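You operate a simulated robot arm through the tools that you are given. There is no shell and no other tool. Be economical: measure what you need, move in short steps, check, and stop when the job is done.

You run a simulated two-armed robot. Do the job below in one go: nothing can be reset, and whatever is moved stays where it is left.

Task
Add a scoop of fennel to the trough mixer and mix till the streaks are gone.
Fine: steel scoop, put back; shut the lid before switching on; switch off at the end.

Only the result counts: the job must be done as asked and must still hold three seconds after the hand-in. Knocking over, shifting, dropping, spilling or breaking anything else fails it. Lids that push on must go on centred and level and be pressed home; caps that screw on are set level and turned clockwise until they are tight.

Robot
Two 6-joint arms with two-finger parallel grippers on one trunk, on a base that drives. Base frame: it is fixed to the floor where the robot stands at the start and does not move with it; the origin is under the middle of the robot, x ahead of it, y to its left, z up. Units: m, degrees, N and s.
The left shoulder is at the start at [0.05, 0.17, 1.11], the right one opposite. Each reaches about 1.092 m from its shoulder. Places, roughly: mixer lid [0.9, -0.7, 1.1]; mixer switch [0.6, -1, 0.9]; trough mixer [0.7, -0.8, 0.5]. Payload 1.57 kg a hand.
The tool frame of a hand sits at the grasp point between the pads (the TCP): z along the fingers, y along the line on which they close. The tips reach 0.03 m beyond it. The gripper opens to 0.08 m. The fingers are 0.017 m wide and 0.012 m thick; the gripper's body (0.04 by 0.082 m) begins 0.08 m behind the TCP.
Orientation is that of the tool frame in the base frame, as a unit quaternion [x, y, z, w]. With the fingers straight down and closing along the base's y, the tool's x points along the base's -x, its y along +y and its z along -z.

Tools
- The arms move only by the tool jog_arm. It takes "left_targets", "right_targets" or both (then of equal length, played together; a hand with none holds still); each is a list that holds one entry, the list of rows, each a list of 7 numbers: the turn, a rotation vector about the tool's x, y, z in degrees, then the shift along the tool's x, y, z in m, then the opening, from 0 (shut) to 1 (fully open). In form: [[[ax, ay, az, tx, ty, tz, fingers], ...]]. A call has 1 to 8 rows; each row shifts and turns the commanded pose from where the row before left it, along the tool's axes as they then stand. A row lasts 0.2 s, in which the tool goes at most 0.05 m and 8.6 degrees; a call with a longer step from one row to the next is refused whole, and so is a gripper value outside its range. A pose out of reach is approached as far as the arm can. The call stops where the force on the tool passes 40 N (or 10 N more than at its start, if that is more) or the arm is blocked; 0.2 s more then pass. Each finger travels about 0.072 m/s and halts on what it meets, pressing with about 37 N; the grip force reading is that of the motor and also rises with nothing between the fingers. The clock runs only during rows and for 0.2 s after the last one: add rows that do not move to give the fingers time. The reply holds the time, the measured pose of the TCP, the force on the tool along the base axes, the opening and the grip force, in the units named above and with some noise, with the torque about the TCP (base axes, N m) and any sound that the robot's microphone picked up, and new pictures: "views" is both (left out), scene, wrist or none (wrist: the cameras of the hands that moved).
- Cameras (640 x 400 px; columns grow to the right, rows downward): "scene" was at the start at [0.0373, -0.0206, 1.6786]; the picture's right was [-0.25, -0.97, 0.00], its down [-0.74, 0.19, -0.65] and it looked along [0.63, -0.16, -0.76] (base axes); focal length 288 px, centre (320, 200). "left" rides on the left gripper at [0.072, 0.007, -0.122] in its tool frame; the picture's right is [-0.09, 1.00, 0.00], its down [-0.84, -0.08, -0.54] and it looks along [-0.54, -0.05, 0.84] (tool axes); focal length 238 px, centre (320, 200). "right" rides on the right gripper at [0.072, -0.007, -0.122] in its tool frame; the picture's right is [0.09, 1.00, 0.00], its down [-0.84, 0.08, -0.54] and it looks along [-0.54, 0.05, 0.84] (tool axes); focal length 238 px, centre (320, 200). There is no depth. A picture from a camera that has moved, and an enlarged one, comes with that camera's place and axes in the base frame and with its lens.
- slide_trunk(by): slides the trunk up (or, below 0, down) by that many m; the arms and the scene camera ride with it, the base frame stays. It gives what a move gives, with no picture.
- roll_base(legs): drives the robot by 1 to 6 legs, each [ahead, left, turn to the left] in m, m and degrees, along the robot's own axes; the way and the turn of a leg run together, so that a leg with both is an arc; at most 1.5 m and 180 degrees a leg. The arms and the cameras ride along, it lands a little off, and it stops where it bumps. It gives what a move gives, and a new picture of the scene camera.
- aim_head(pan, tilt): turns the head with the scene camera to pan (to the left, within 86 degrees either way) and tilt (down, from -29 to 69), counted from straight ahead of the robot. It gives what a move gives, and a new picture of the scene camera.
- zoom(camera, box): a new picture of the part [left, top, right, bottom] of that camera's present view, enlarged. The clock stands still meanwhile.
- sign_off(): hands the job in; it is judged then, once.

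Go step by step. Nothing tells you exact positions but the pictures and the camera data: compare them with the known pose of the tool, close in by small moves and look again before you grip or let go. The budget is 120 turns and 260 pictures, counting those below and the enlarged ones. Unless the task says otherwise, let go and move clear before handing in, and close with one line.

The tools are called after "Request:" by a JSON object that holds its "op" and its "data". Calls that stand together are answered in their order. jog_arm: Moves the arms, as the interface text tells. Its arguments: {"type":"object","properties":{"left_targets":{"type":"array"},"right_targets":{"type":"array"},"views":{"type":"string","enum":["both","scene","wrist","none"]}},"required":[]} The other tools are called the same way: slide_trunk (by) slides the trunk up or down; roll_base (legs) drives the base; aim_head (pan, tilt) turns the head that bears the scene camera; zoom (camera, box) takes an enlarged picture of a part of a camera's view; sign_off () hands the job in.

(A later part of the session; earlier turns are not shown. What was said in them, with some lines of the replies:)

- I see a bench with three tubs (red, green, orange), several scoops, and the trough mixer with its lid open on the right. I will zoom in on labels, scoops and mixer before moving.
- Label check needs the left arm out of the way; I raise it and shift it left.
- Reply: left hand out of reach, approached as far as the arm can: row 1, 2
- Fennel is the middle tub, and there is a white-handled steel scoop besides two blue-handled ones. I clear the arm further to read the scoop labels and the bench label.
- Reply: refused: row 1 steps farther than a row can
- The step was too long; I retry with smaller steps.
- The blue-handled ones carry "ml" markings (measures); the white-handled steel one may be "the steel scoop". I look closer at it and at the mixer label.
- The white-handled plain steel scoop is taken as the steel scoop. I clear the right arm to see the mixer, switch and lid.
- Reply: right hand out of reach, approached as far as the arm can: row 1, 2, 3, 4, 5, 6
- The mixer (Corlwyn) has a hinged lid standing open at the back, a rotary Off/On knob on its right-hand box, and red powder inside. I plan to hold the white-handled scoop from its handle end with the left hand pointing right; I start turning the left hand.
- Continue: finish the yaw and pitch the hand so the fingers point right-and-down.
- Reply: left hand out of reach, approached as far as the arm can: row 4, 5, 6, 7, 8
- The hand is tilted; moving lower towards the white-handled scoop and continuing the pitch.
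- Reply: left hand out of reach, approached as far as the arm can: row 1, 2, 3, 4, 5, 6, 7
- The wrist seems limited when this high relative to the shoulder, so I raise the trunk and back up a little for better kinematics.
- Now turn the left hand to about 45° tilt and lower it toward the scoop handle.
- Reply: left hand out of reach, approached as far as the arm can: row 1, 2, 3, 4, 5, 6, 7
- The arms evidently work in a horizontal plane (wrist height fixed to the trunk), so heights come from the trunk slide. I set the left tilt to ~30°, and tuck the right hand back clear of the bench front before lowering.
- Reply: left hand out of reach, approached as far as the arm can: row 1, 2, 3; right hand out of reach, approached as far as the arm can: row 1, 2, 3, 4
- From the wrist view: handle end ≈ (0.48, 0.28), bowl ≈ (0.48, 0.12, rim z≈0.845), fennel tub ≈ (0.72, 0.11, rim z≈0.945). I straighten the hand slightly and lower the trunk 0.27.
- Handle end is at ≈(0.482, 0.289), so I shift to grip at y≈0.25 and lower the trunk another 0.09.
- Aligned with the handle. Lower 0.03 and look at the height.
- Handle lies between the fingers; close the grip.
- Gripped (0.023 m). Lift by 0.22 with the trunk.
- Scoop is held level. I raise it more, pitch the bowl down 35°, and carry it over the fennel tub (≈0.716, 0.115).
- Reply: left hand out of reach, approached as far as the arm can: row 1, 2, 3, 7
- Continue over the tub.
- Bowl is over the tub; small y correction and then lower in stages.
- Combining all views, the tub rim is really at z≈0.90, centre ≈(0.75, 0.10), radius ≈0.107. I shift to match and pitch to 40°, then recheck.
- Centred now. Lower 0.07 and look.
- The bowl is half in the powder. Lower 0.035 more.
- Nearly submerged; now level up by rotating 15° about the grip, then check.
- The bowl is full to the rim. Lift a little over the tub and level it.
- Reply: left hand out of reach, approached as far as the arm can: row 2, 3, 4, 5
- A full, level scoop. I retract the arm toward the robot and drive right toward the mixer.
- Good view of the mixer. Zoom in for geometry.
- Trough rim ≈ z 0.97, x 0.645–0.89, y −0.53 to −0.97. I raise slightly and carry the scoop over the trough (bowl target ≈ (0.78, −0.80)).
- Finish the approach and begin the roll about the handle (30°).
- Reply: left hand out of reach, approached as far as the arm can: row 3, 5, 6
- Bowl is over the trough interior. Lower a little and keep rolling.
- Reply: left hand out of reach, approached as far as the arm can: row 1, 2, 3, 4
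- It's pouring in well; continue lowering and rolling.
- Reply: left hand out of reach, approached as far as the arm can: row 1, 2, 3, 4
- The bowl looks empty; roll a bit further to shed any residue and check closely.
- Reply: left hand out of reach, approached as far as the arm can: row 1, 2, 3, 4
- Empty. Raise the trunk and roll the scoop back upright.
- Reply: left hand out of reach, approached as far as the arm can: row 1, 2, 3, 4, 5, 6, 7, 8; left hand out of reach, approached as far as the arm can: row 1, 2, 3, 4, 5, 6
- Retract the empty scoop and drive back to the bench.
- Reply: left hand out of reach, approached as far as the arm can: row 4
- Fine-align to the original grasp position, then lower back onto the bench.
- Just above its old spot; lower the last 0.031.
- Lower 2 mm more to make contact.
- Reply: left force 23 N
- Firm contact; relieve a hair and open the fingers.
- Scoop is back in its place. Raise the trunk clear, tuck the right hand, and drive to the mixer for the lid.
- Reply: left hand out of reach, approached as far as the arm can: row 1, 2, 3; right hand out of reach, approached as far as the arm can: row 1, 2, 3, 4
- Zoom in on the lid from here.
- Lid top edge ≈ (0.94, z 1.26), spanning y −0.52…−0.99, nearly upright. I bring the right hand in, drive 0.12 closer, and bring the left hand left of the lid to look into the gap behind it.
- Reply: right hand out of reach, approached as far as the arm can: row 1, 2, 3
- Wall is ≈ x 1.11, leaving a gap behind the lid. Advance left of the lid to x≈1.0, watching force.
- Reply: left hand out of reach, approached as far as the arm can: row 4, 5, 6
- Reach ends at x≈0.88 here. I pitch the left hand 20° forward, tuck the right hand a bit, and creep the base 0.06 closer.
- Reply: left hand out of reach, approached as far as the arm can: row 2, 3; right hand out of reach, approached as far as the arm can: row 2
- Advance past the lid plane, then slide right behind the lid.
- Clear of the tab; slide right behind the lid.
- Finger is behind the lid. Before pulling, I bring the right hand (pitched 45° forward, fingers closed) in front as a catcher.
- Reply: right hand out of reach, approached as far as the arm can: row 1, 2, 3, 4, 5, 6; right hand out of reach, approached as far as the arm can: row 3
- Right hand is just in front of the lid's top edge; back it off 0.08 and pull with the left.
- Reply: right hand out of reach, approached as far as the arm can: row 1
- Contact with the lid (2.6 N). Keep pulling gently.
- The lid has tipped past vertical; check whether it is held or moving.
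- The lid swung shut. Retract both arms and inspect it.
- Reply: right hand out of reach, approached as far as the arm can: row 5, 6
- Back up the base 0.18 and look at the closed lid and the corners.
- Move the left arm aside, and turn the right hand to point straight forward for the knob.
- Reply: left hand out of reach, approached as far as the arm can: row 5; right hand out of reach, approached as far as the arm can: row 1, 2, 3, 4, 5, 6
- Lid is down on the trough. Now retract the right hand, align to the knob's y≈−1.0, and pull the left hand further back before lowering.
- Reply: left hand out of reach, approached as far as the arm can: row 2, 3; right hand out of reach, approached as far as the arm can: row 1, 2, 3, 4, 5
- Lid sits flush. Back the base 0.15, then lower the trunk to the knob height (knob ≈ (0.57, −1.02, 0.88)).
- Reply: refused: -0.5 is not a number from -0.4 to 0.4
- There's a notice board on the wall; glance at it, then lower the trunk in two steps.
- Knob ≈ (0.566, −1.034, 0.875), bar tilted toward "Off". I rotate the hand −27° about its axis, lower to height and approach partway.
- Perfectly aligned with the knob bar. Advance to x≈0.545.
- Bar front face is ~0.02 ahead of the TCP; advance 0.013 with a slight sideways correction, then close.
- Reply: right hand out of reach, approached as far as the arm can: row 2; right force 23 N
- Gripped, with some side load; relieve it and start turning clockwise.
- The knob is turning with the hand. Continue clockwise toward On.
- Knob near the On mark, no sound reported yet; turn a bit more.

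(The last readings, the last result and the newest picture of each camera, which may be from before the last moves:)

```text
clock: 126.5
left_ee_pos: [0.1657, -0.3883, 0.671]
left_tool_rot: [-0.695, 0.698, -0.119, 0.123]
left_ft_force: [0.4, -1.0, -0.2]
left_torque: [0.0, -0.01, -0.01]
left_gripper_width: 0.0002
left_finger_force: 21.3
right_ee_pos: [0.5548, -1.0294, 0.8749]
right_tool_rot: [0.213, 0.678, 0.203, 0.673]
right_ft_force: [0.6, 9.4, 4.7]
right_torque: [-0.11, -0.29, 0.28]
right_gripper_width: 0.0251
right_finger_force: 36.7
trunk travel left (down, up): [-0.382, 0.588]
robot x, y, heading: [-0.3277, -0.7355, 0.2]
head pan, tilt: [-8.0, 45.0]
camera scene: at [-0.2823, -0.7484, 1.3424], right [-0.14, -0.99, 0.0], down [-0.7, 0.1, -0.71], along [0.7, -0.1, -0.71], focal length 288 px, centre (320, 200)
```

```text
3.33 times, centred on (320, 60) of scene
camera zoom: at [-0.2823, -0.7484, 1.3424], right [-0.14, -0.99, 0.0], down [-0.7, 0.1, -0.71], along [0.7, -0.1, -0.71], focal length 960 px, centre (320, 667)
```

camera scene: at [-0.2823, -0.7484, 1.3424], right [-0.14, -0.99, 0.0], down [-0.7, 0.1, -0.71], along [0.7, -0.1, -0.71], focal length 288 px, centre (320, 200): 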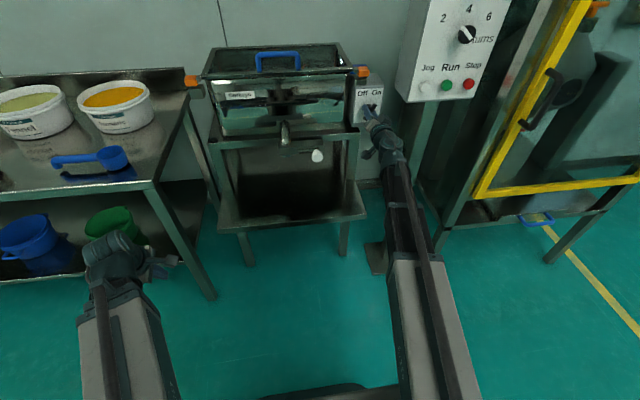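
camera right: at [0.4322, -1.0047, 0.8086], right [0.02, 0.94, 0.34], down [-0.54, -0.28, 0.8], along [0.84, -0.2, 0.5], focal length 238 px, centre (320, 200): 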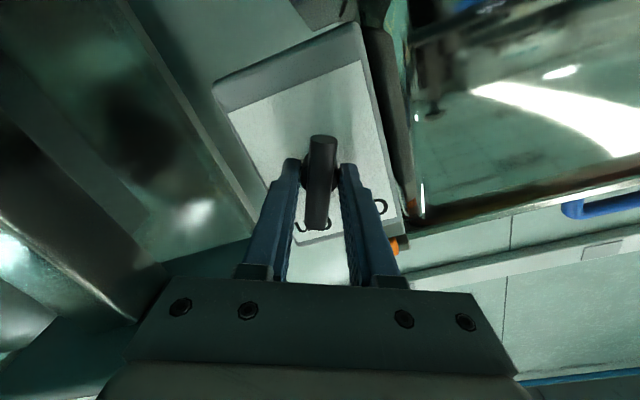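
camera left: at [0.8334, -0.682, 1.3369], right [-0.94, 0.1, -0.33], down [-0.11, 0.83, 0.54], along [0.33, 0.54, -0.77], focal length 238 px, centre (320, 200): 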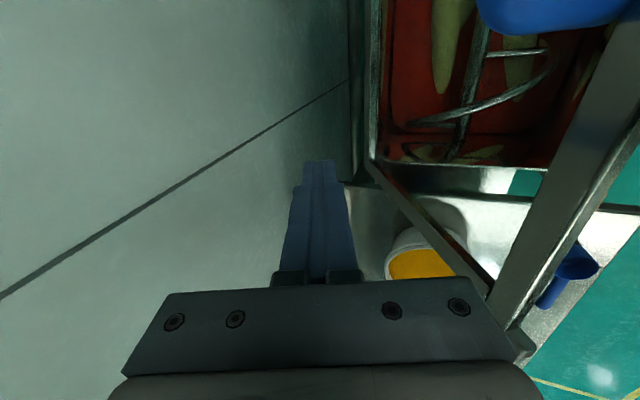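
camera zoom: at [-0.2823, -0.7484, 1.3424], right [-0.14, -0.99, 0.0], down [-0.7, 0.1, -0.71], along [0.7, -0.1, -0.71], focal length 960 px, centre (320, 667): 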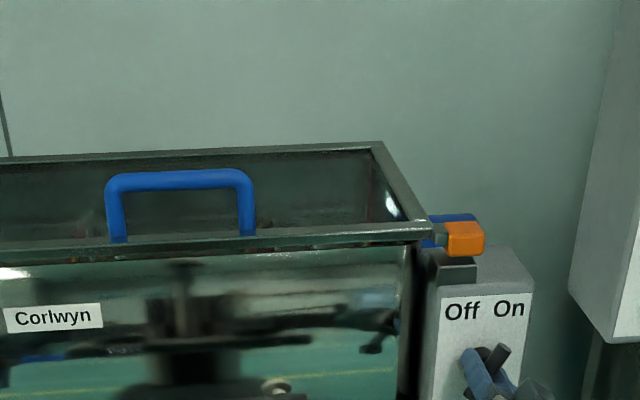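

Still no sound; continue turning to find the stop.

Request:
{"op": "jog_arm", "data": {"right_targets": [[[0, 0, 5, 0, 0, 0, 0], [0, 0, 5, 0, 0, 0, 0], [0, 0, 5, 0, 0, 0, 0], [0, 0, 0, 0, 0, 0, 0], [0, 0, 0, 0, 0, 0, 0]]], "views": "wrist"}}

Request:
{"op": "zoom", "data": {"camera": "scene", "box": [330, 40, 410, 120]}}

```text
clock: 127.7
left_ee_pos: [0.1656, -0.3872, 0.6708]
left_tool_rot: [-0.695, 0.698, -0.119, 0.122]
left_ft_force: [-0.3, 0.2, 0.4]
left_torque: [0.0, 0.03, 0.03]
left_gripper_width: 0.0002
left_finger_force: 21.5
right_ee_pos: [0.5552, -1.0306, 0.8751]
right_tool_rot: [0.3, 0.645, 0.288, 0.641]
right_ft_force: [4.0, 8.8, 6.5]
right_torque: [-0.23, -0.24, 0.3]
right_gripper_width: 0.0252
right_finger_force: 36.3
trunk travel left (down, up): [-0.382, 0.588]
robot x, y, heading: [-0.3248, -0.7324, 0.5]
head pan, tilt: [-8.0, 45.0]
camera right: at [0.4326, -0.9791, 0.8252], right [0.02, 0.72, 0.69], down [-0.54, -0.57, 0.61], along [0.84, -0.39, 0.38], focal length 238 px, centre (320, 200)
```

right: 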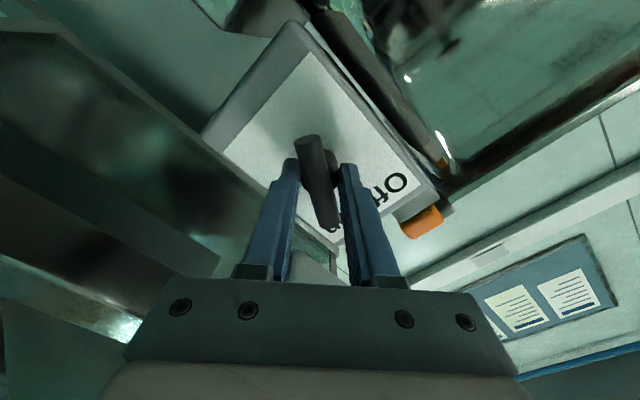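

```text
5.00 times, centred on (370, 80) of scene
camera zoom: at [-0.2823, -0.7483, 1.3424], right [-0.14, -0.99, 0.0], down [-0.7, 0.1, -0.71], along [0.7, -0.1, -0.71], focal length 1440 px, centre (70, 800)
```

zoom: 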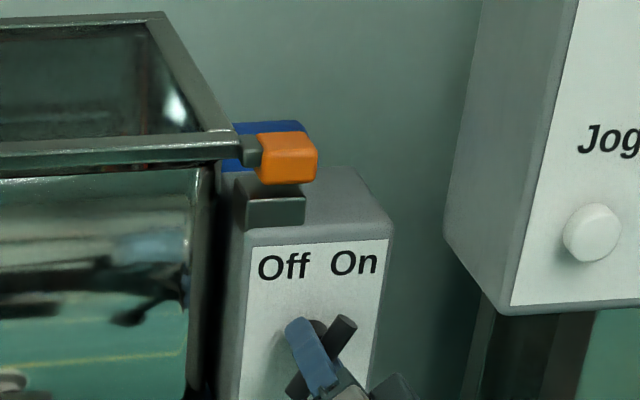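

The knob has hit its stop at On (fingers now slip). I release, back off, and check whether the mixer runs.

Request:
{"op": "jog_arm", "data": {"right_targets": [[[0, 0, -5, 0, 0, 0, 0.4], [0, 0, -5, 0, 0, 0, 0.8], [0, 0, 0, 0, 0, 0, 1], [0, 0, 0, 0, 0, 0, 1], [0, 0, 0, 0, 0, -0.04, 1], [0, 0, 0, 0, 0, -0.04, 1]]], "views": "wrist"}}

Request:
{"op": "zoom", "data": {"camera": "scene", "box": [330, 40, 410, 120]}}

```text
clock: 129.1
left_ee_pos: [0.1656, -0.3889, 0.6699]
left_tool_rot: [-0.695, 0.699, -0.118, 0.123]
left_ft_force: [0.5, 0.6, 0.0]
left_torque: [0.01, 0.01, 0.0]
left_gripper_width: 0.0
left_finger_force: 21.2
right_ee_pos: [0.4731, -1.0288, 0.8747]
right_tool_rot: [0.243, 0.668, 0.232, 0.664]
right_ft_force: [0.6, 0.6, -0.1]
right_torque: [0.05, 0.02, 0.01]
right_gripper_width: 0.0801
right_finger_force: 0.0
trunk travel left (down, up): [-0.382, 0.588]
robot x, y, heading: [-0.3237, -0.7391, 0.0]
head pan, tilt: [-8.0, 45.0]
camera right: at [0.3515, -0.9873, 0.817], right [0.02, 0.83, 0.56], down [-0.54, -0.46, 0.7], along [0.84, -0.31, 0.44], focal length 238 px, centre (320, 200)
```

right: 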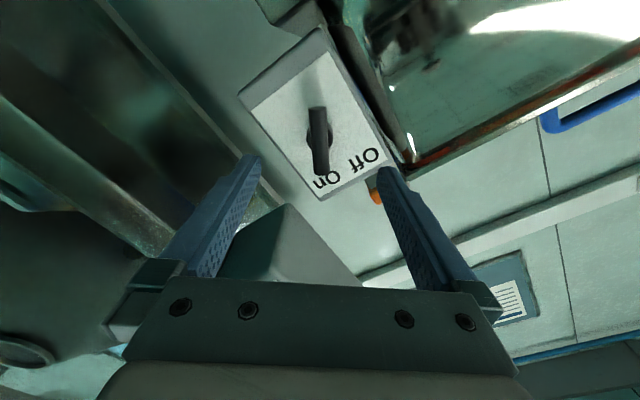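

```text
5.00 times, centred on (370, 80) of scene
camera zoom: at [-0.2818, -0.7493, 1.3424], right [-0.14, -0.99, 0.0], down [-0.7, 0.1, -0.71], along [0.7, -0.1, -0.71], focal length 1440 px, centre (70, 800)
```

zoom: 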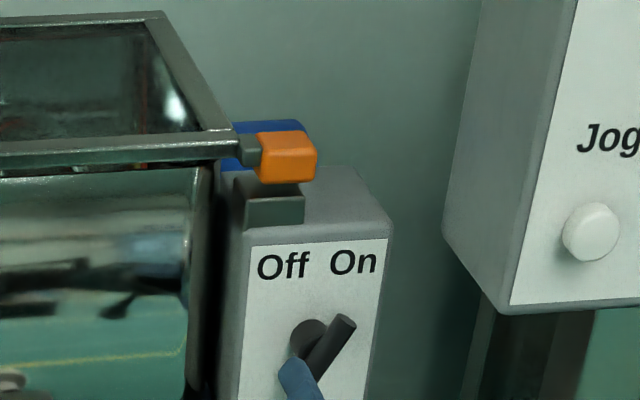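

Knob sits at On. Retract a bit, raise for a view into the trough, and compare two pictures over time.

Request:
{"op": "jog_arm", "data": {"right_targets": [[[0, 0, 0, 0, 0, -0.045, 1], [0, 0, 0, 0, 0, -0.045, 1]]], "views": "none"}}

Request:
{"op": "slide_trunk", "data": {"by": 0.38}}

Request:
{"op": "zoom", "data": {"camera": "scene", "box": [220, 90, 400, 230]}}

Request:
{"op": "aim_head", "data": {"pan": -6, "tilt": 46}}

Request:
{"op": "zoom", "data": {"camera": "scene", "box": [220, 90, 400, 230]}}

```text
clock: 129.7
left_ee_pos: [0.1649, -0.3885, 0.6703]
left_tool_rot: [-0.695, 0.698, -0.118, 0.122]
left_ft_force: [0.3, 0.4, 0.1]
left_torque: [0.01, 0.04, 0.0]
left_gripper_width: 0.0
left_finger_force: 20.9
right_ee_pos: [0.3833, -1.0264, 0.8741]
right_tool_rot: [0.244, 0.668, 0.23, 0.664]
right_ft_force: [0.0, -0.3, 0.2]
right_torque: [0.01, -0.02, 0.0]
right_gripper_width: 0.0802
right_finger_force: 0.0
trunk travel left (down, up): [-0.382, 0.588]
robot x, y, heading: [-0.3234, -0.7405, 0.5]
head pan, tilt: [-8.0, 45.0]
```

```text
clock: 133.4
left_ee_pos: [0.1665, -0.3884, 1.0501]
left_tool_rot: [-0.695, 0.699, -0.118, 0.123]
left_ft_force: [-0.4, 0.2, 0.2]
left_torque: [0.01, -0.01, 0.02]
left_gripper_width: 0.0
left_finger_force: 21.2
right_ee_pos: [0.3836, -1.027, 1.2541]
right_tool_rot: [0.243, 0.669, 0.23, 0.664]
right_ft_force: [0.4, -0.1, -0.5]
right_torque: [-0.01, -0.02, -0.02]
right_gripper_width: 0.0802
right_finger_force: 0.1
trunk travel left (down, up): [-0.762, 0.208]
robot x, y, heading: [-0.3247, -0.737, 0.3]
head pan, tilt: [-8.0, 45.0]
```

```text
2.86 times, centred on (310, 160) of scene
camera zoom: at [-0.2819, -0.7494, 1.7223], right [-0.14, -0.99, 0.0], down [-0.7, 0.1, -0.71], along [0.7, -0.1, -0.71], focal length 823 px, centre (349, 314)
```

zoom: 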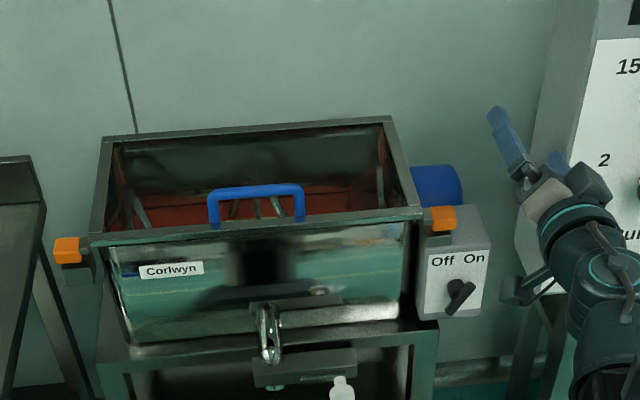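

```text
clock: 134.0
left_ee_pos: [0.1662, -0.3887, 1.0492]
left_tool_rot: [-0.695, 0.698, -0.119, 0.124]
left_ft_force: [1.1, -0.2, -0.3]
left_torque: [0.0, -0.03, 0.0]
left_gripper_width: 0.0001
left_finger_force: 20.7
right_ee_pos: [0.3835, -1.0265, 1.2544]
right_tool_rot: [0.243, 0.669, 0.23, 0.664]
right_ft_force: [0.0, -0.2, 0.2]
right_torque: [0.01, 0.01, -0.08]
right_gripper_width: 0.08
right_finger_force: 0.2
trunk travel left (down, up): [-0.762, 0.208]
robot x, y, heading: [-0.3239, -0.7357, 0.1]
head pan, tilt: [-6.0, 46.0]
camera scene: at [-0.2824, -0.7465, 1.7209], right [-0.1, -0.99, 0.0], down [-0.72, 0.07, -0.69], along [0.69, -0.07, -0.72], focal length 288 px, centre (320, 200)
```

scene: 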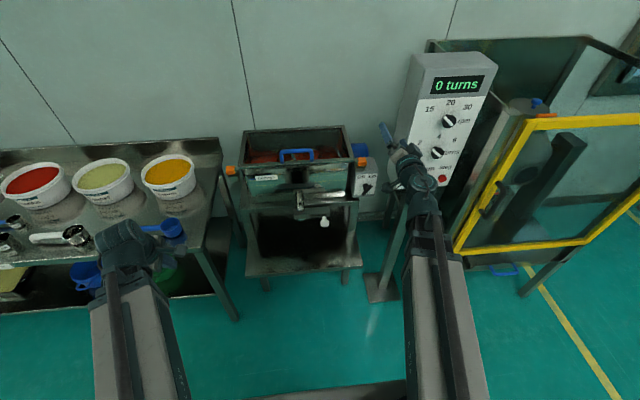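

```text
2.86 times, centred on (310, 160) of scene
camera zoom: at [-0.2824, -0.7465, 1.7209], right [-0.1, -0.99, 0.0], down [-0.72, 0.07, -0.69], along [0.69, -0.07, -0.72], focal length 823 px, centre (349, 314)
```

zoom: 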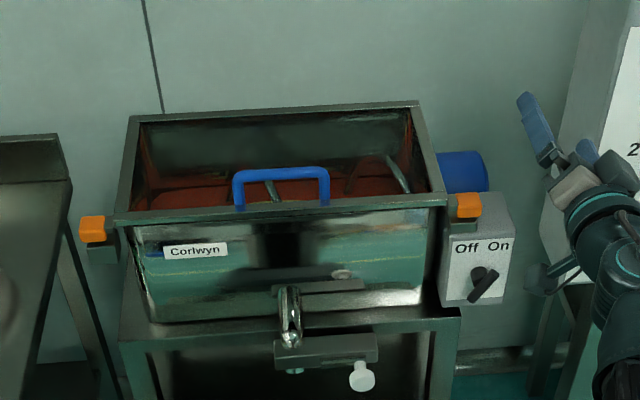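

The ribbons have moved between pictures: it's running and the colour is blending. Wait while watching the powder.

Request:
{"op": "jog_arm", "data": {"right_targets": [[[0, 0, 0, 0, 0, 0, 1], [0, 0, 0, 0, 0, 0, 1], [0, 0, 0, 0, 0, 0, 1], [0, 0, 0, 0, 0, 0, 1], [0, 0, 0, 0, 0, 0, 1], [0, 0, 0, 0, 0, 0, 1], [0, 0, 0, 0, 0, 0, 1], [0, 0, 0, 0, 0, 0, 1]]], "views": "none"}}

Request:
{"op": "slide_trunk", "data": {"by": 0.2}}

Request:
{"op": "zoom", "data": {"camera": "scene", "box": [230, 120, 370, 220]}}

```text
clock: 135.8
left_ee_pos: [0.1661, -0.3889, 1.0505]
left_tool_rot: [-0.695, 0.698, -0.118, 0.123]
left_ft_force: [0.1, -0.1, -0.1]
left_torque: [0.01, 0.01, -0.02]
left_gripper_width: 0.0
left_finger_force: 21.2
right_ee_pos: [0.3824, -1.0275, 1.2544]
right_tool_rot: [0.243, 0.669, 0.23, 0.664]
right_ft_force: [-0.6, -0.1, -0.3]
right_torque: [0.01, -0.02, -0.06]
right_gripper_width: 0.0801
right_finger_force: 0.0
trunk travel left (down, up): [-0.762, 0.208]
robot x, y, heading: [-0.3217, -0.738, 0.1]
head pan, tilt: [-6.0, 46.0]
```

```text
clock: 138.0
left_ee_pos: [0.167, -0.3881, 1.2497]
left_tool_rot: [-0.695, 0.698, -0.119, 0.123]
left_ft_force: [-0.1, 0.3, -0.4]
left_torque: [-0.01, 0.02, 0.0]
left_gripper_width: 0.0
left_finger_force: 20.9
right_ee_pos: [0.3856, -1.0271, 1.4539]
right_tool_rot: [0.243, 0.669, 0.23, 0.664]
right_ft_force: [0.0, 0.4, 0.0]
right_torque: [-0.02, 0.03, -0.05]
right_gripper_width: 0.0803
right_finger_force: 0.0
trunk travel left (down, up): [-0.962, 0.008]
robot x, y, heading: [-0.3251, -0.7375, 0.3]
head pan, tilt: [-6.0, 46.0]
```

```text
4.00 times, centred on (300, 170) of scene
camera zoom: at [-0.2823, -0.7465, 1.9209], right [-0.1, -0.99, 0.0], down [-0.72, 0.07, -0.69], along [0.69, -0.07, -0.72], focal length 1152 px, centre (400, 320)
```

zoom: 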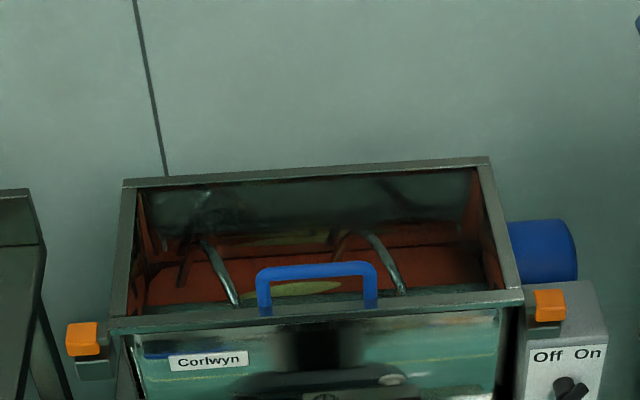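

Streaks are still visible. Wait longer.

Request:
{"op": "jog_arm", "data": {"right_targets": [[[0, 0, 0, 0, 0, 0, 1], [0, 0, 0, 0, 0, 0, 1], [0, 0, 0, 0, 0, 0, 1], [0, 0, 0, 0, 0, 0, 1], [0, 0, 0, 0, 0, 0, 1], [0, 0, 0, 0, 0, 0, 1], [0, 0, 0, 0, 0, 0, 1], [0, 0, 0, 0, 0, 0, 1]]], "views": "none"}}

Request:
{"op": "jog_arm", "data": {"right_targets": [[[0, 0, 0, 0, 0, 0, 1], [0, 0, 0, 0, 0, 0, 1], [0, 0, 0, 0, 0, 0, 1], [0, 0, 0, 0, 0, 0, 1], [0, 0, 0, 0, 0, 0, 1], [0, 0, 0, 0, 0, 0, 1], [0, 0, 0, 0, 0, 0, 1], [0, 0, 0, 0, 0, 0, 1]]], "views": "none"}}

Request:
{"op": "jog_arm", "data": {"right_targets": [[[0, 0, 0, 0, 0, 0, 1], [0, 0, 0, 0, 0, 0, 1], [0, 0, 0, 0, 0, 0, 1], [0, 0, 0, 0, 0, 0, 1], [0, 0, 0, 0, 0, 0, 1], [0, 0, 0, 0, 0, 0, 1], [0, 0, 0, 0, 0, 0, 1], [0, 0, 0, 0, 0, 0, 1]]], "views": "none"}}

Request:
{"op": "zoom", "data": {"camera": "scene", "box": [230, 120, 370, 220]}}

```text
clock: 139.8
left_ee_pos: [0.1663, -0.3895, 1.2487]
left_tool_rot: [-0.695, 0.698, -0.119, 0.123]
left_ft_force: [-0.2, 0.0, 0.4]
left_torque: [-0.02, 0.01, 0.05]
left_gripper_width: 0.0
left_finger_force: 21.1
right_ee_pos: [0.3836, -1.0262, 1.4544]
right_tool_rot: [0.244, 0.668, 0.23, 0.664]
right_ft_force: [0.1, -0.1, 0.0]
right_torque: [0.01, 0.0, 0.02]
right_gripper_width: 0.0798
right_finger_force: 0.1
trunk travel left (down, up): [-0.962, 0.008]
robot x, y, heading: [-0.3256, -0.7397, 0.3]
head pan, tilt: [-6.0, 46.0]
```

```text
clock: 141.6
left_ee_pos: [0.1661, -0.389, 1.2503]
left_tool_rot: [-0.695, 0.698, -0.118, 0.123]
left_ft_force: [-1.1, 0.6, -0.3]
left_torque: [-0.01, 0.0, -0.01]
left_gripper_width: 0.0001
left_finger_force: 20.5
right_ee_pos: [0.3839, -1.0261, 1.4549]
right_tool_rot: [0.243, 0.669, 0.23, 0.664]
right_ft_force: [-0.6, 0.8, 0.6]
right_torque: [0.05, 0.02, -0.01]
right_gripper_width: 0.0799
right_finger_force: 0.0
trunk travel left (down, up): [-0.962, 0.008]
robot x, y, heading: [-0.3223, -0.7365, 0.0]
head pan, tilt: [-6.0, 46.0]
```

```text
clock: 143.4
left_ee_pos: [0.167, -0.3881, 1.2497]
left_tool_rot: [-0.695, 0.699, -0.118, 0.123]
left_ft_force: [-0.6, 0.9, 0.4]
left_torque: [0.0, 0.0, -0.03]
left_gripper_width: 0.0
left_finger_force: 21.2
right_ee_pos: [0.3838, -1.0262, 1.4543]
right_tool_rot: [0.243, 0.669, 0.231, 0.664]
right_ft_force: [-0.5, 0.3, 0.4]
right_torque: [-0.03, 0.0, -0.04]
right_gripper_width: 0.0798
right_finger_force: 0.1
trunk travel left (down, up): [-0.962, 0.008]
robot x, y, heading: [-0.3242, -0.737, 0.4]
head pan, tilt: [-6.0, 46.0]
```

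```text
4.00 times, centred on (300, 170) of scene
camera zoom: at [-0.2824, -0.7465, 1.9209], right [-0.1, -0.99, 0.0], down [-0.72, 0.07, -0.69], along [0.69, -0.07, -0.72], focal length 1152 px, centre (400, 320)
```

zoom: 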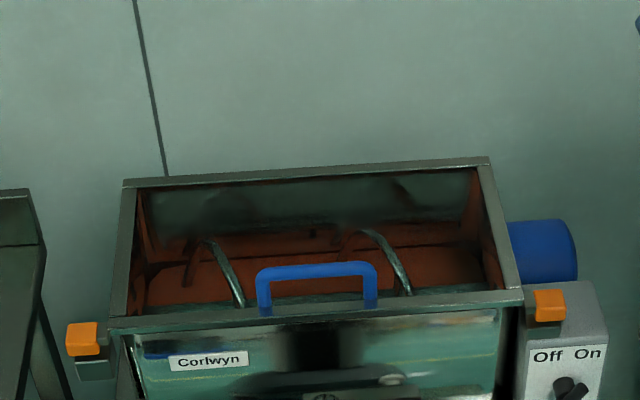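

Looks nearly uniform. Zoom more closely after a little more mixing.

Request:
{"op": "jog_arm", "data": {"right_targets": [[[0, 0, 0, 0, 0, 0, 1], [0, 0, 0, 0, 0, 0, 1], [0, 0, 0, 0, 0, 0, 1], [0, 0, 0, 0, 0, 0, 1], [0, 0, 0, 0, 0, 0, 1], [0, 0, 0, 0, 0, 0, 1], [0, 0, 0, 0, 0, 0, 1], [0, 0, 0, 0, 0, 0, 1]]], "views": "none"}}

Request:
{"op": "roll_base", "data": {"legs": [[0.2, 0, 0]]}}

Request:
{"op": "zoom", "data": {"camera": "scene", "box": [240, 150, 370, 250]}}

```text
clock: 145.2
left_ee_pos: [0.1656, -0.3892, 1.2496]
left_tool_rot: [-0.695, 0.698, -0.12, 0.123]
left_ft_force: [0.1, -0.2, 0.2]
left_torque: [0.0, 0.02, -0.05]
left_gripper_width: 0.0001
left_finger_force: 20.7
right_ee_pos: [0.383, -1.0266, 1.4542]
right_tool_rot: [0.242, 0.669, 0.23, 0.664]
right_ft_force: [-0.7, -0.7, 0.0]
right_torque: [0.0, 0.0, -0.01]
right_gripper_width: 0.08
right_finger_force: 0.1
trunk travel left (down, up): [-0.962, 0.008]
robot x, y, heading: [-0.3254, -0.7373, 0.5]
head pan, tilt: [-6.0, 46.0]
```

```text
clock: 146.8
left_ee_pos: [0.3671, -0.3895, 1.2494]
left_tool_rot: [-0.695, 0.698, -0.118, 0.123]
left_ft_force: [0.5, -0.4, 0.2]
left_torque: [-0.02, 0.04, 0.04]
left_gripper_width: 0.0
left_finger_force: 21.4
right_ee_pos: [0.5842, -1.0264, 1.4534]
right_tool_rot: [0.243, 0.669, 0.231, 0.664]
right_ft_force: [0.2, -0.8, 1.3]
right_torque: [0.03, 0.03, -0.05]
right_gripper_width: 0.0797
right_finger_force: 0.1
trunk travel left (down, up): [-0.962, 0.008]
robot x, y, heading: [-0.1232, -0.7381, 0.1]
head pan, tilt: [-6.0, 46.0]
camera scene: at [-0.0808, -0.7459, 1.9209], right [-0.1, -0.99, 0.0], down [-0.72, 0.07, -0.69], along [0.69, -0.07, -0.72], focal length 288 px, centre (320, 200)
```

scene: 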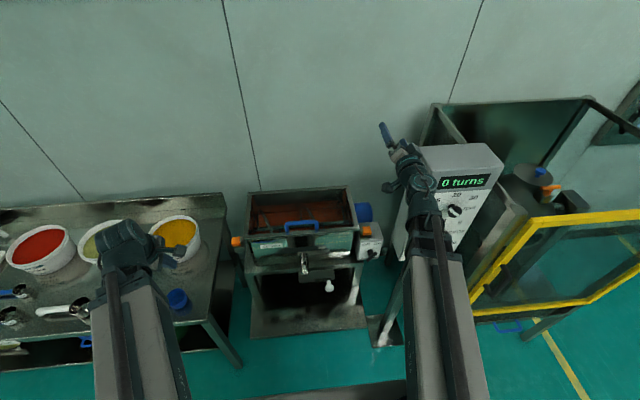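

```text
4.00 times, centred on (305, 200) of scene
camera zoom: at [-0.0808, -0.7459, 1.9209], right [-0.1, -0.99, 0.0], down [-0.72, 0.07, -0.69], along [0.69, -0.07, -0.72], focal length 1152 px, centre (380, 200)
```

zoom: 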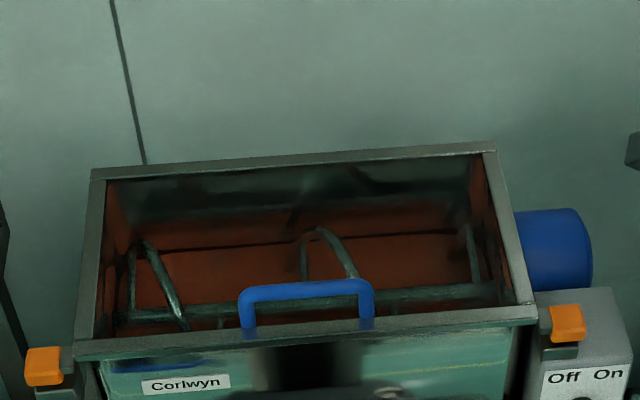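

Uniform, no streaks left. Go back, lower, and re-approach the knob to switch off.

Request:
{"op": "roll_base", "data": {"legs": [[-0.2, 0, 0]]}}

Request:
{"op": "slide_trunk", "data": {"by": -0.4}}

Request:
{"op": "slide_trunk", "data": {"by": -0.18}}

Request:
{"op": "zoom", "data": {"camera": "right", "box": [0, 0, 640, 400]}}

```text
clock: 148.4
left_ee_pos: [0.1658, -0.3894, 1.2506]
left_tool_rot: [-0.695, 0.699, -0.119, 0.123]
left_ft_force: [-0.2, 0.3, -0.4]
left_torque: [-0.02, -0.03, 0.01]
left_gripper_width: 0.0
left_finger_force: 21.5
right_ee_pos: [0.3815, -1.0287, 1.4549]
right_tool_rot: [0.242, 0.668, 0.231, 0.664]
right_ft_force: [-0.5, -0.3, -1.1]
right_torque: [-0.01, 0.04, 0.0]
right_gripper_width: 0.0803
right_finger_force: 0.1
trunk travel left (down, up): [-0.962, 0.008]
robot x, y, heading: [-0.3288, -0.7366, 0.3]
head pan, tilt: [-6.0, 46.0]
camera scene: at [-0.2841, -0.7464, 1.921], right [-0.1, -0.99, 0.0], down [-0.71, 0.07, -0.7], along [0.69, -0.07, -0.72], focal length 288 px, centre (320, 200)
```

scene: 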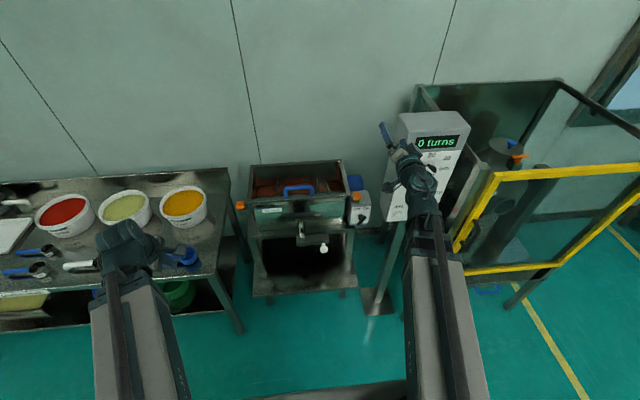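

```text
clock: 152.2
left_ee_pos: [0.168, -0.3891, 0.8498]
left_tool_rot: [-0.694, 0.699, -0.119, 0.123]
left_ft_force: [-0.1, 0.2, -0.4]
left_torque: [0.02, 0.0, 0.0]
left_gripper_width: 0.0
left_finger_force: 21.1
right_ee_pos: [0.383, -1.0275, 1.0541]
right_tool_rot: [0.243, 0.668, 0.229, 0.665]
right_ft_force: [0.2, -0.9, -1.0]
right_torque: [0.03, -0.03, -0.02]
right_gripper_width: 0.0799
right_finger_force: 0.0
trunk travel left (down, up): [-0.562, 0.408]
robot x, y, heading: [-0.3245, -0.7365, -0.2]
head pan, tilt: [-6.0, 46.0]
```

```text
clock: 154.2
left_ee_pos: [0.1664, -0.3893, 0.6699]
left_tool_rot: [-0.694, 0.699, -0.119, 0.123]
left_ft_force: [0.4, -0.6, -0.7]
left_torque: [-0.03, 0.02, -0.01]
left_gripper_width: 0.0
left_finger_force: 20.8
right_ee_pos: [0.3841, -1.0276, 0.8737]
right_tool_rot: [0.244, 0.669, 0.23, 0.664]
right_ft_force: [0.2, -0.5, -0.5]
right_torque: [0.02, 0.02, -0.02]
right_gripper_width: 0.0801
right_finger_force: 0.0
trunk travel left (down, up): [-0.382, 0.588]
robot x, y, heading: [-0.3249, -0.7392, 0.2]
head pan, tilt: [-6.0, 46.0]
```

```text
1.00 times, centred on (320, 200) of right (not enlarged: the box is as wide or as high as the picture)
camera zoom: at [0.2609, -0.9866, 0.817], right [0.02, 0.83, 0.56], down [-0.54, -0.46, 0.71], along [0.84, -0.32, 0.44], focal length 238 px, centre (320, 200)
```

zoom: 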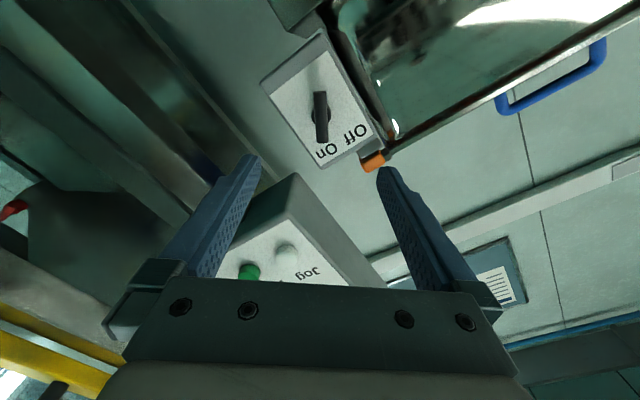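

Aligned. Advance to the knob (x≈0.554) and grip.

Request:
{"op": "jog_arm", "data": {"right_targets": [[[0, 0, 0, 0, 0, 0.045, 1], [0, 0, 0, 0, 0, 0.045, 1], [0, 0, 0, 0, 0, 0.045, 1], [0, 0, 0, 0, 0, 0.02, 1], [0, 0, 0, 0, 0, 0, 1]]], "views": "wrist"}}

```text
clock: 155.4
left_ee_pos: [0.1662, -0.3885, 0.6694]
left_tool_rot: [-0.695, 0.699, -0.119, 0.123]
left_ft_force: [0.1, -0.3, -0.1]
left_torque: [-0.01, -0.02, 0.04]
left_gripper_width: 0.0002
left_finger_force: 20.4
right_ee_pos: [0.5387, -1.029, 0.8738]
right_tool_rot: [0.243, 0.67, 0.229, 0.663]
right_ft_force: [-1.0, -0.5, 0.5]
right_torque: [0.01, 0.02, -0.01]
right_gripper_width: 0.0801
right_finger_force: 0.0
trunk travel left (down, up): [-0.382, 0.588]
robot x, y, heading: [-0.3254, -0.7378, 0.0]
head pan, tilt: [-6.0, 46.0]
camera right: at [0.4163, -0.9876, 0.8166], right [0.02, 0.83, 0.56], down [-0.54, -0.46, 0.71], along [0.84, -0.32, 0.44], focal length 238 px, centre (320, 200)
```

right: 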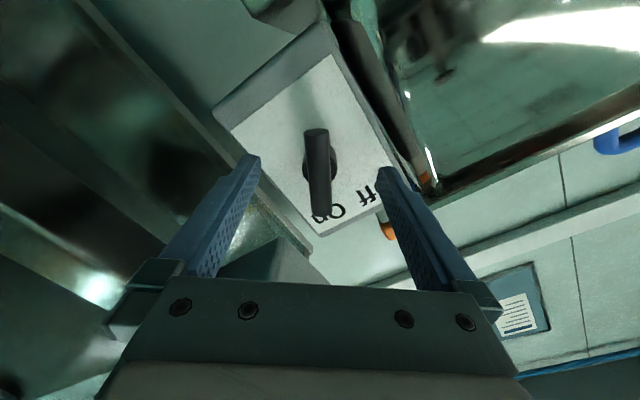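

Advance the last 0.015, and close.

Request:
{"op": "jog_arm", "data": {"right_targets": [[[0, 0, -3, 0, 0, 0.015, 1], [0, 0, 0, 0, 0, 0, 0.6], [0, 0, 0, 0, 0, 0, 0.3], [0, 0, 0, 0, 0, 0, 0], [0, 0, 0, 0, 0, 0, 0], [0, 0, 0, 0, 0, 0, 0]]], "views": "none"}}

Request:
{"op": "jog_arm", "data": {"right_targets": [[[0, 0, -7, 0, 0, 0, 0], [0, 0, -7, 0, 0, 0, 0], [0, 0, -7, 0, 0, 0, 0], [0, 0, -7, 0, 0, 0, 0], [0, 0, -7, 0, 0, 0, 0], [0, 0, -7, 0, 0, 0, 0]]], "views": "wrist"}}

```text
clock: 156.8
left_ee_pos: [0.1662, -0.389, 0.6698]
left_tool_rot: [-0.694, 0.699, -0.118, 0.123]
left_ft_force: [-0.2, -0.1, 1.0]
left_torque: [-0.03, 0.03, 0.02]
left_gripper_width: 0.0
left_finger_force: 21.6
right_ee_pos: [0.5526, -1.0295, 0.8741]
right_tool_rot: [0.225, 0.675, 0.212, 0.669]
right_ft_force: [2.0, -0.9, 0.3]
right_torque: [0.02, -0.22, 0.03]
right_gripper_width: 0.025
right_finger_force: 36.6
trunk travel left (down, up): [-0.382, 0.588]
robot x, y, heading: [-0.3238, -0.7357, -0.0]
head pan, tilt: [-6.0, 46.0]
```

```text
clock: 158.2
left_ee_pos: [0.1672, -0.3899, 0.6703]
left_tool_rot: [-0.695, 0.699, -0.12, 0.124]
left_ft_force: [0.3, -0.5, 0.1]
left_torque: [-0.02, -0.02, 0.02]
left_gripper_width: 0.0
left_finger_force: 21.5
right_ee_pos: [0.5532, -1.0305, 0.873]
right_tool_rot: [-0.032, 0.712, -0.043, 0.7]
right_ft_force: [8.5, -3.9, 4.7]
right_torque: [-0.02, -0.6, 0.0]
right_gripper_width: 0.0251
right_finger_force: 36.6
trunk travel left (down, up): [-0.382, 0.588]
robot x, y, heading: [-0.3234, -0.7388, 0.1]
head pan, tilt: [-6.0, 46.0]
camera right: at [0.4298, -1.0437, 0.8057], right [0.01, 0.98, -0.2], down [-0.53, 0.17, 0.83], along [0.85, 0.09, 0.52], focal length 238 px, centre (320, 200)
```

right: 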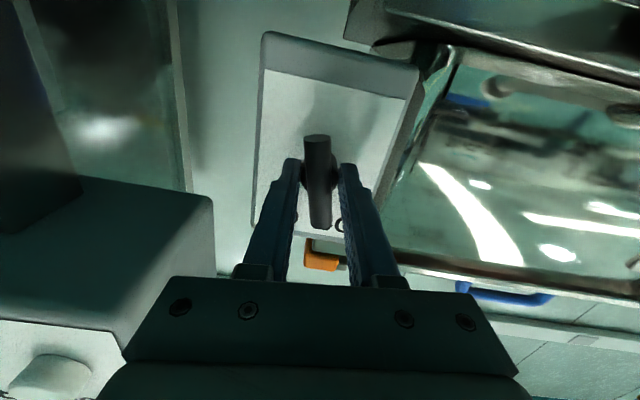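

Turning back well; continue to the Off stop.

Request:
{"op": "jog_arm", "data": {"right_targets": [[[0, 0, -7, 0, 0, 0, 0], [0, 0, -7, 0, 0, 0, 0], [0, 0, -7, 0, 0, 0, 0], [0, 0, -7, 0, 0, 0, 0], [0, 0, -4, 0, 0, 0, 0]]], "views": "wrist"}}

```text
clock: 159.4
left_ee_pos: [0.1672, -0.3888, 0.6703]
left_tool_rot: [-0.695, 0.699, -0.119, 0.123]
left_ft_force: [0.1, 0.3, 0.1]
left_torque: [-0.01, 0.0, 0.04]
left_gripper_width: 0.0
left_finger_force: 21.4
right_ee_pos: [0.5531, -1.0314, 0.8744]
right_tool_rot: [-0.226, 0.675, -0.234, 0.662]
right_ft_force: [0.3, -7.0, 1.1]
right_torque: [0.26, 0.21, -0.29]
right_gripper_width: 0.025
right_finger_force: 36.4
trunk travel left (down, up): [-0.382, 0.588]
robot x, y, heading: [-0.3263, -0.7387, 0.1]
head pan, tilt: [-6.0, 46.0]
camera right: at [0.4291, -1.0797, 0.8242], right [0.0, 0.73, -0.69], down [-0.52, 0.59, 0.62], along [0.85, 0.36, 0.38], focal length 238 px, centre (320, 200)
```

right: 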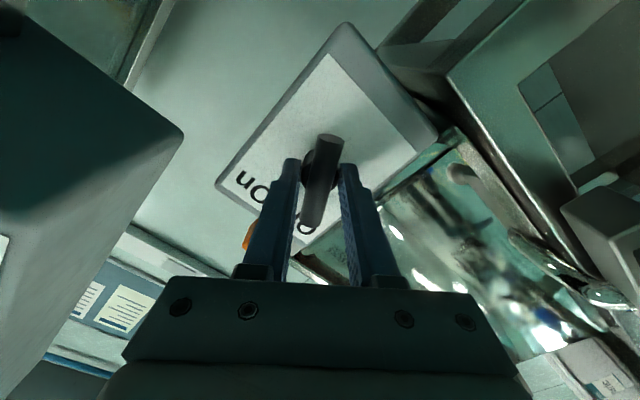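

At the Off stop (fingers slipping). Release, retreat, and verify.

Request:
{"op": "jog_arm", "data": {"right_targets": [[[0, 0, 4, 0, 0, 0, 0.4], [0, 0, 3, 0, 0, 0, 0.8], [0, 0, 0, 0, 0, 0, 1], [0, 0, 0, 0, 0, 0, 1], [0, 0, 0, 0, 0, -0.045, 1], [0, 0, 0, 0, 0, -0.045, 1], [0, 0, 0, 0, 0, -0.045, 1], [0, 0, 0, 0, 0, -0.04, 1]]], "views": "wrist"}}

Request:
{"op": "slide_trunk", "data": {"by": 0.4}}

Request:
{"op": "slide_trunk", "data": {"by": 0.18}}

Request:
{"op": "zoom", "data": {"camera": "scene", "box": [240, 130, 390, 240]}}

Request:
{"op": "roll_base", "data": {"legs": [[0.2, 0, 0]]}}

Request:
{"op": "zoom", "data": {"camera": "scene", "box": [240, 160, 390, 270]}}

```text
clock: 161.2
left_ee_pos: [0.1679, -0.3887, 0.6697]
left_tool_rot: [-0.695, 0.698, -0.119, 0.123]
left_ft_force: [0.8, 0.7, -0.4]
left_torque: [0.0, 0.02, 0.0]
left_gripper_width: 0.0
left_finger_force: 21.2
right_ee_pos: [0.3776, -1.0283, 0.875]
right_tool_rot: [-0.185, 0.687, -0.192, 0.676]
right_ft_force: [-0.4, 0.2, 0.1]
right_torque: [-0.01, 0.0, 0.02]
right_gripper_width: 0.0801
right_finger_force: 0.0
trunk travel left (down, up): [-0.382, 0.588]
robot x, y, heading: [-0.3257, -0.7364, 0.3]
head pan, tilt: [-6.0, 46.0]
camera right: at [0.2543, -1.0696, 0.8187], right [0.01, 0.81, -0.59], down [-0.53, 0.5, 0.69], along [0.85, 0.31, 0.43], focal length 238 px, centre (320, 200)
```

right: 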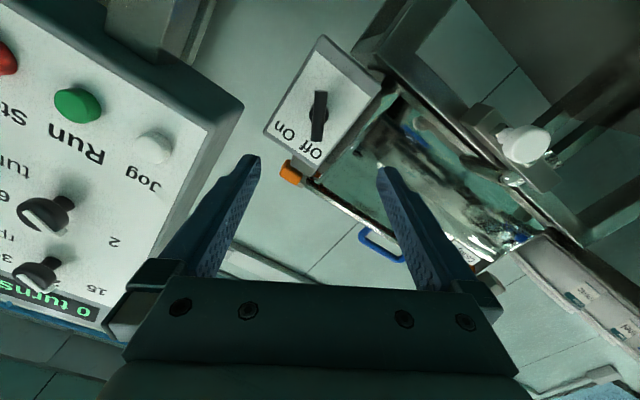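

```text
clock: 165.1
left_ee_pos: [0.1662, -0.3893, 1.0704]
left_tool_rot: [-0.695, 0.699, -0.119, 0.123]
left_ft_force: [1.1, 0.3, -0.7]
left_torque: [-0.02, 0.0, -0.01]
left_gripper_width: 0.0
left_finger_force: 21.0
right_ee_pos: [0.3797, -1.0275, 1.2749]
right_tool_rot: [-0.185, 0.687, -0.192, 0.676]
right_ft_force: [0.3, -0.9, -0.3]
right_torque: [0.04, -0.05, 0.03]
right_gripper_width: 0.0802
right_finger_force: 0.0
trunk travel left (down, up): [-0.782, 0.188]
robot x, y, heading: [-0.3243, -0.7421, 0.2]
head pan, tilt: [-6.0, 46.0]
```

```text
clock: 167.1
left_ee_pos: [0.1665, -0.3893, 1.251]
left_tool_rot: [-0.694, 0.699, -0.119, 0.123]
left_ft_force: [-0.3, -0.7, 0.2]
left_torque: [0.01, -0.01, 0.03]
left_gripper_width: 0.0002
left_finger_force: 21.1
right_ee_pos: [0.3784, -1.0286, 1.4546]
right_tool_rot: [-0.184, 0.687, -0.193, 0.676]
right_ft_force: [-0.6, -0.2, -0.4]
right_torque: [-0.03, -0.01, 0.03]
right_gripper_width: 0.0799
right_finger_force: 0.0
trunk travel left (down, up): [-0.962, 0.008]
robot x, y, heading: [-0.3283, -0.7396, 0.3]
head pan, tilt: [-6.0, 46.0]
```

```text
3.64 times, centred on (315, 185) of scene
camera zoom: at [-0.2821, -0.7464, 1.9209], right [-0.1, -0.99, 0.0], down [-0.72, 0.07, -0.69], along [0.69, -0.07, -0.72], focal length 1047 px, centre (338, 254)
```

zoom: 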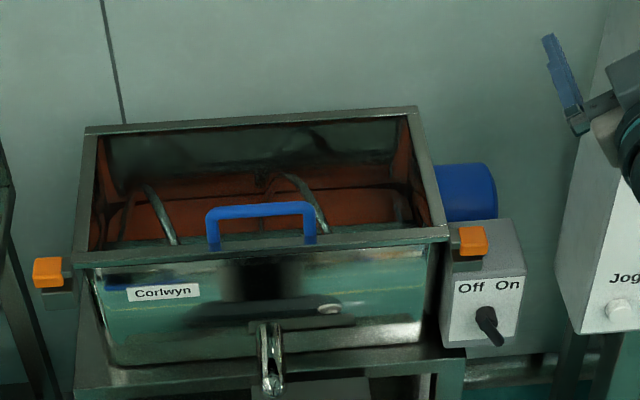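

```text
clock: 168.7
left_ee_pos: [0.3721, -0.3911, 1.2484]
left_tool_rot: [-0.694, 0.699, -0.119, 0.123]
left_ft_force: [0.6, 0.2, 0.3]
left_torque: [0.02, 0.0, 0.0]
left_gripper_width: 0.0
left_finger_force: 21.7
right_ee_pos: [0.5835, -1.0296, 1.4536]
right_tool_rot: [-0.183, 0.688, -0.194, 0.675]
right_ft_force: [0.3, 0.2, -0.5]
right_torque: [0.0, -0.01, -0.03]
right_gripper_width: 0.0798
right_finger_force: 0.0
trunk travel left (down, up): [-0.962, 0.008]
robot x, y, heading: [-0.1219, -0.7378, -0.2]
head pan, tilt: [-6.0, 46.0]
camera scene: at [-0.0771, -0.7464, 1.9209], right [-0.11, -0.99, 0.0], down [-0.72, 0.08, -0.69], along [0.69, -0.07, -0.72], focal length 288 px, centre (320, 200)
```

scene: 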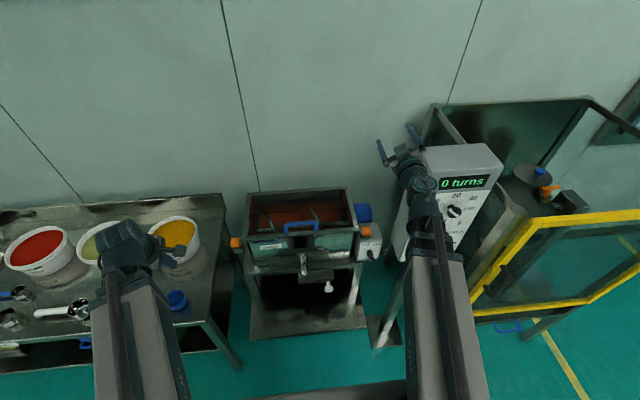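

```text
3.64 times, centred on (315, 215) of scene
camera zoom: at [-0.0771, -0.7464, 1.9209], right [-0.11, -0.99, 0.0], down [-0.72, 0.08, -0.69], along [0.69, -0.07, -0.72], focal length 1047 px, centre (338, 146)
```

zoom: 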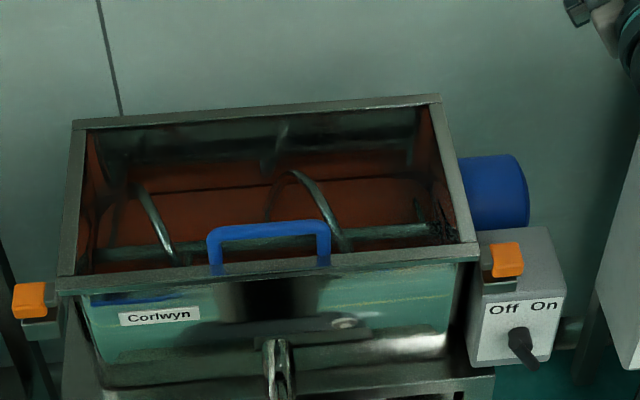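

The mixture is one even colour, the lid is shut, the knob is at Off with the ribbons still, and the scoop is back on the bench. Both hands are clear, so I hand in.

Request:
{"op": "sign_off", "data": {}}

```text
The job is handed in.
```

I added one full scoop of fennel to the trough mixer with the white-handled steel scoop and put the scoop back. I then shut the lid, mixed until no streaks showed and switched the mixer off.
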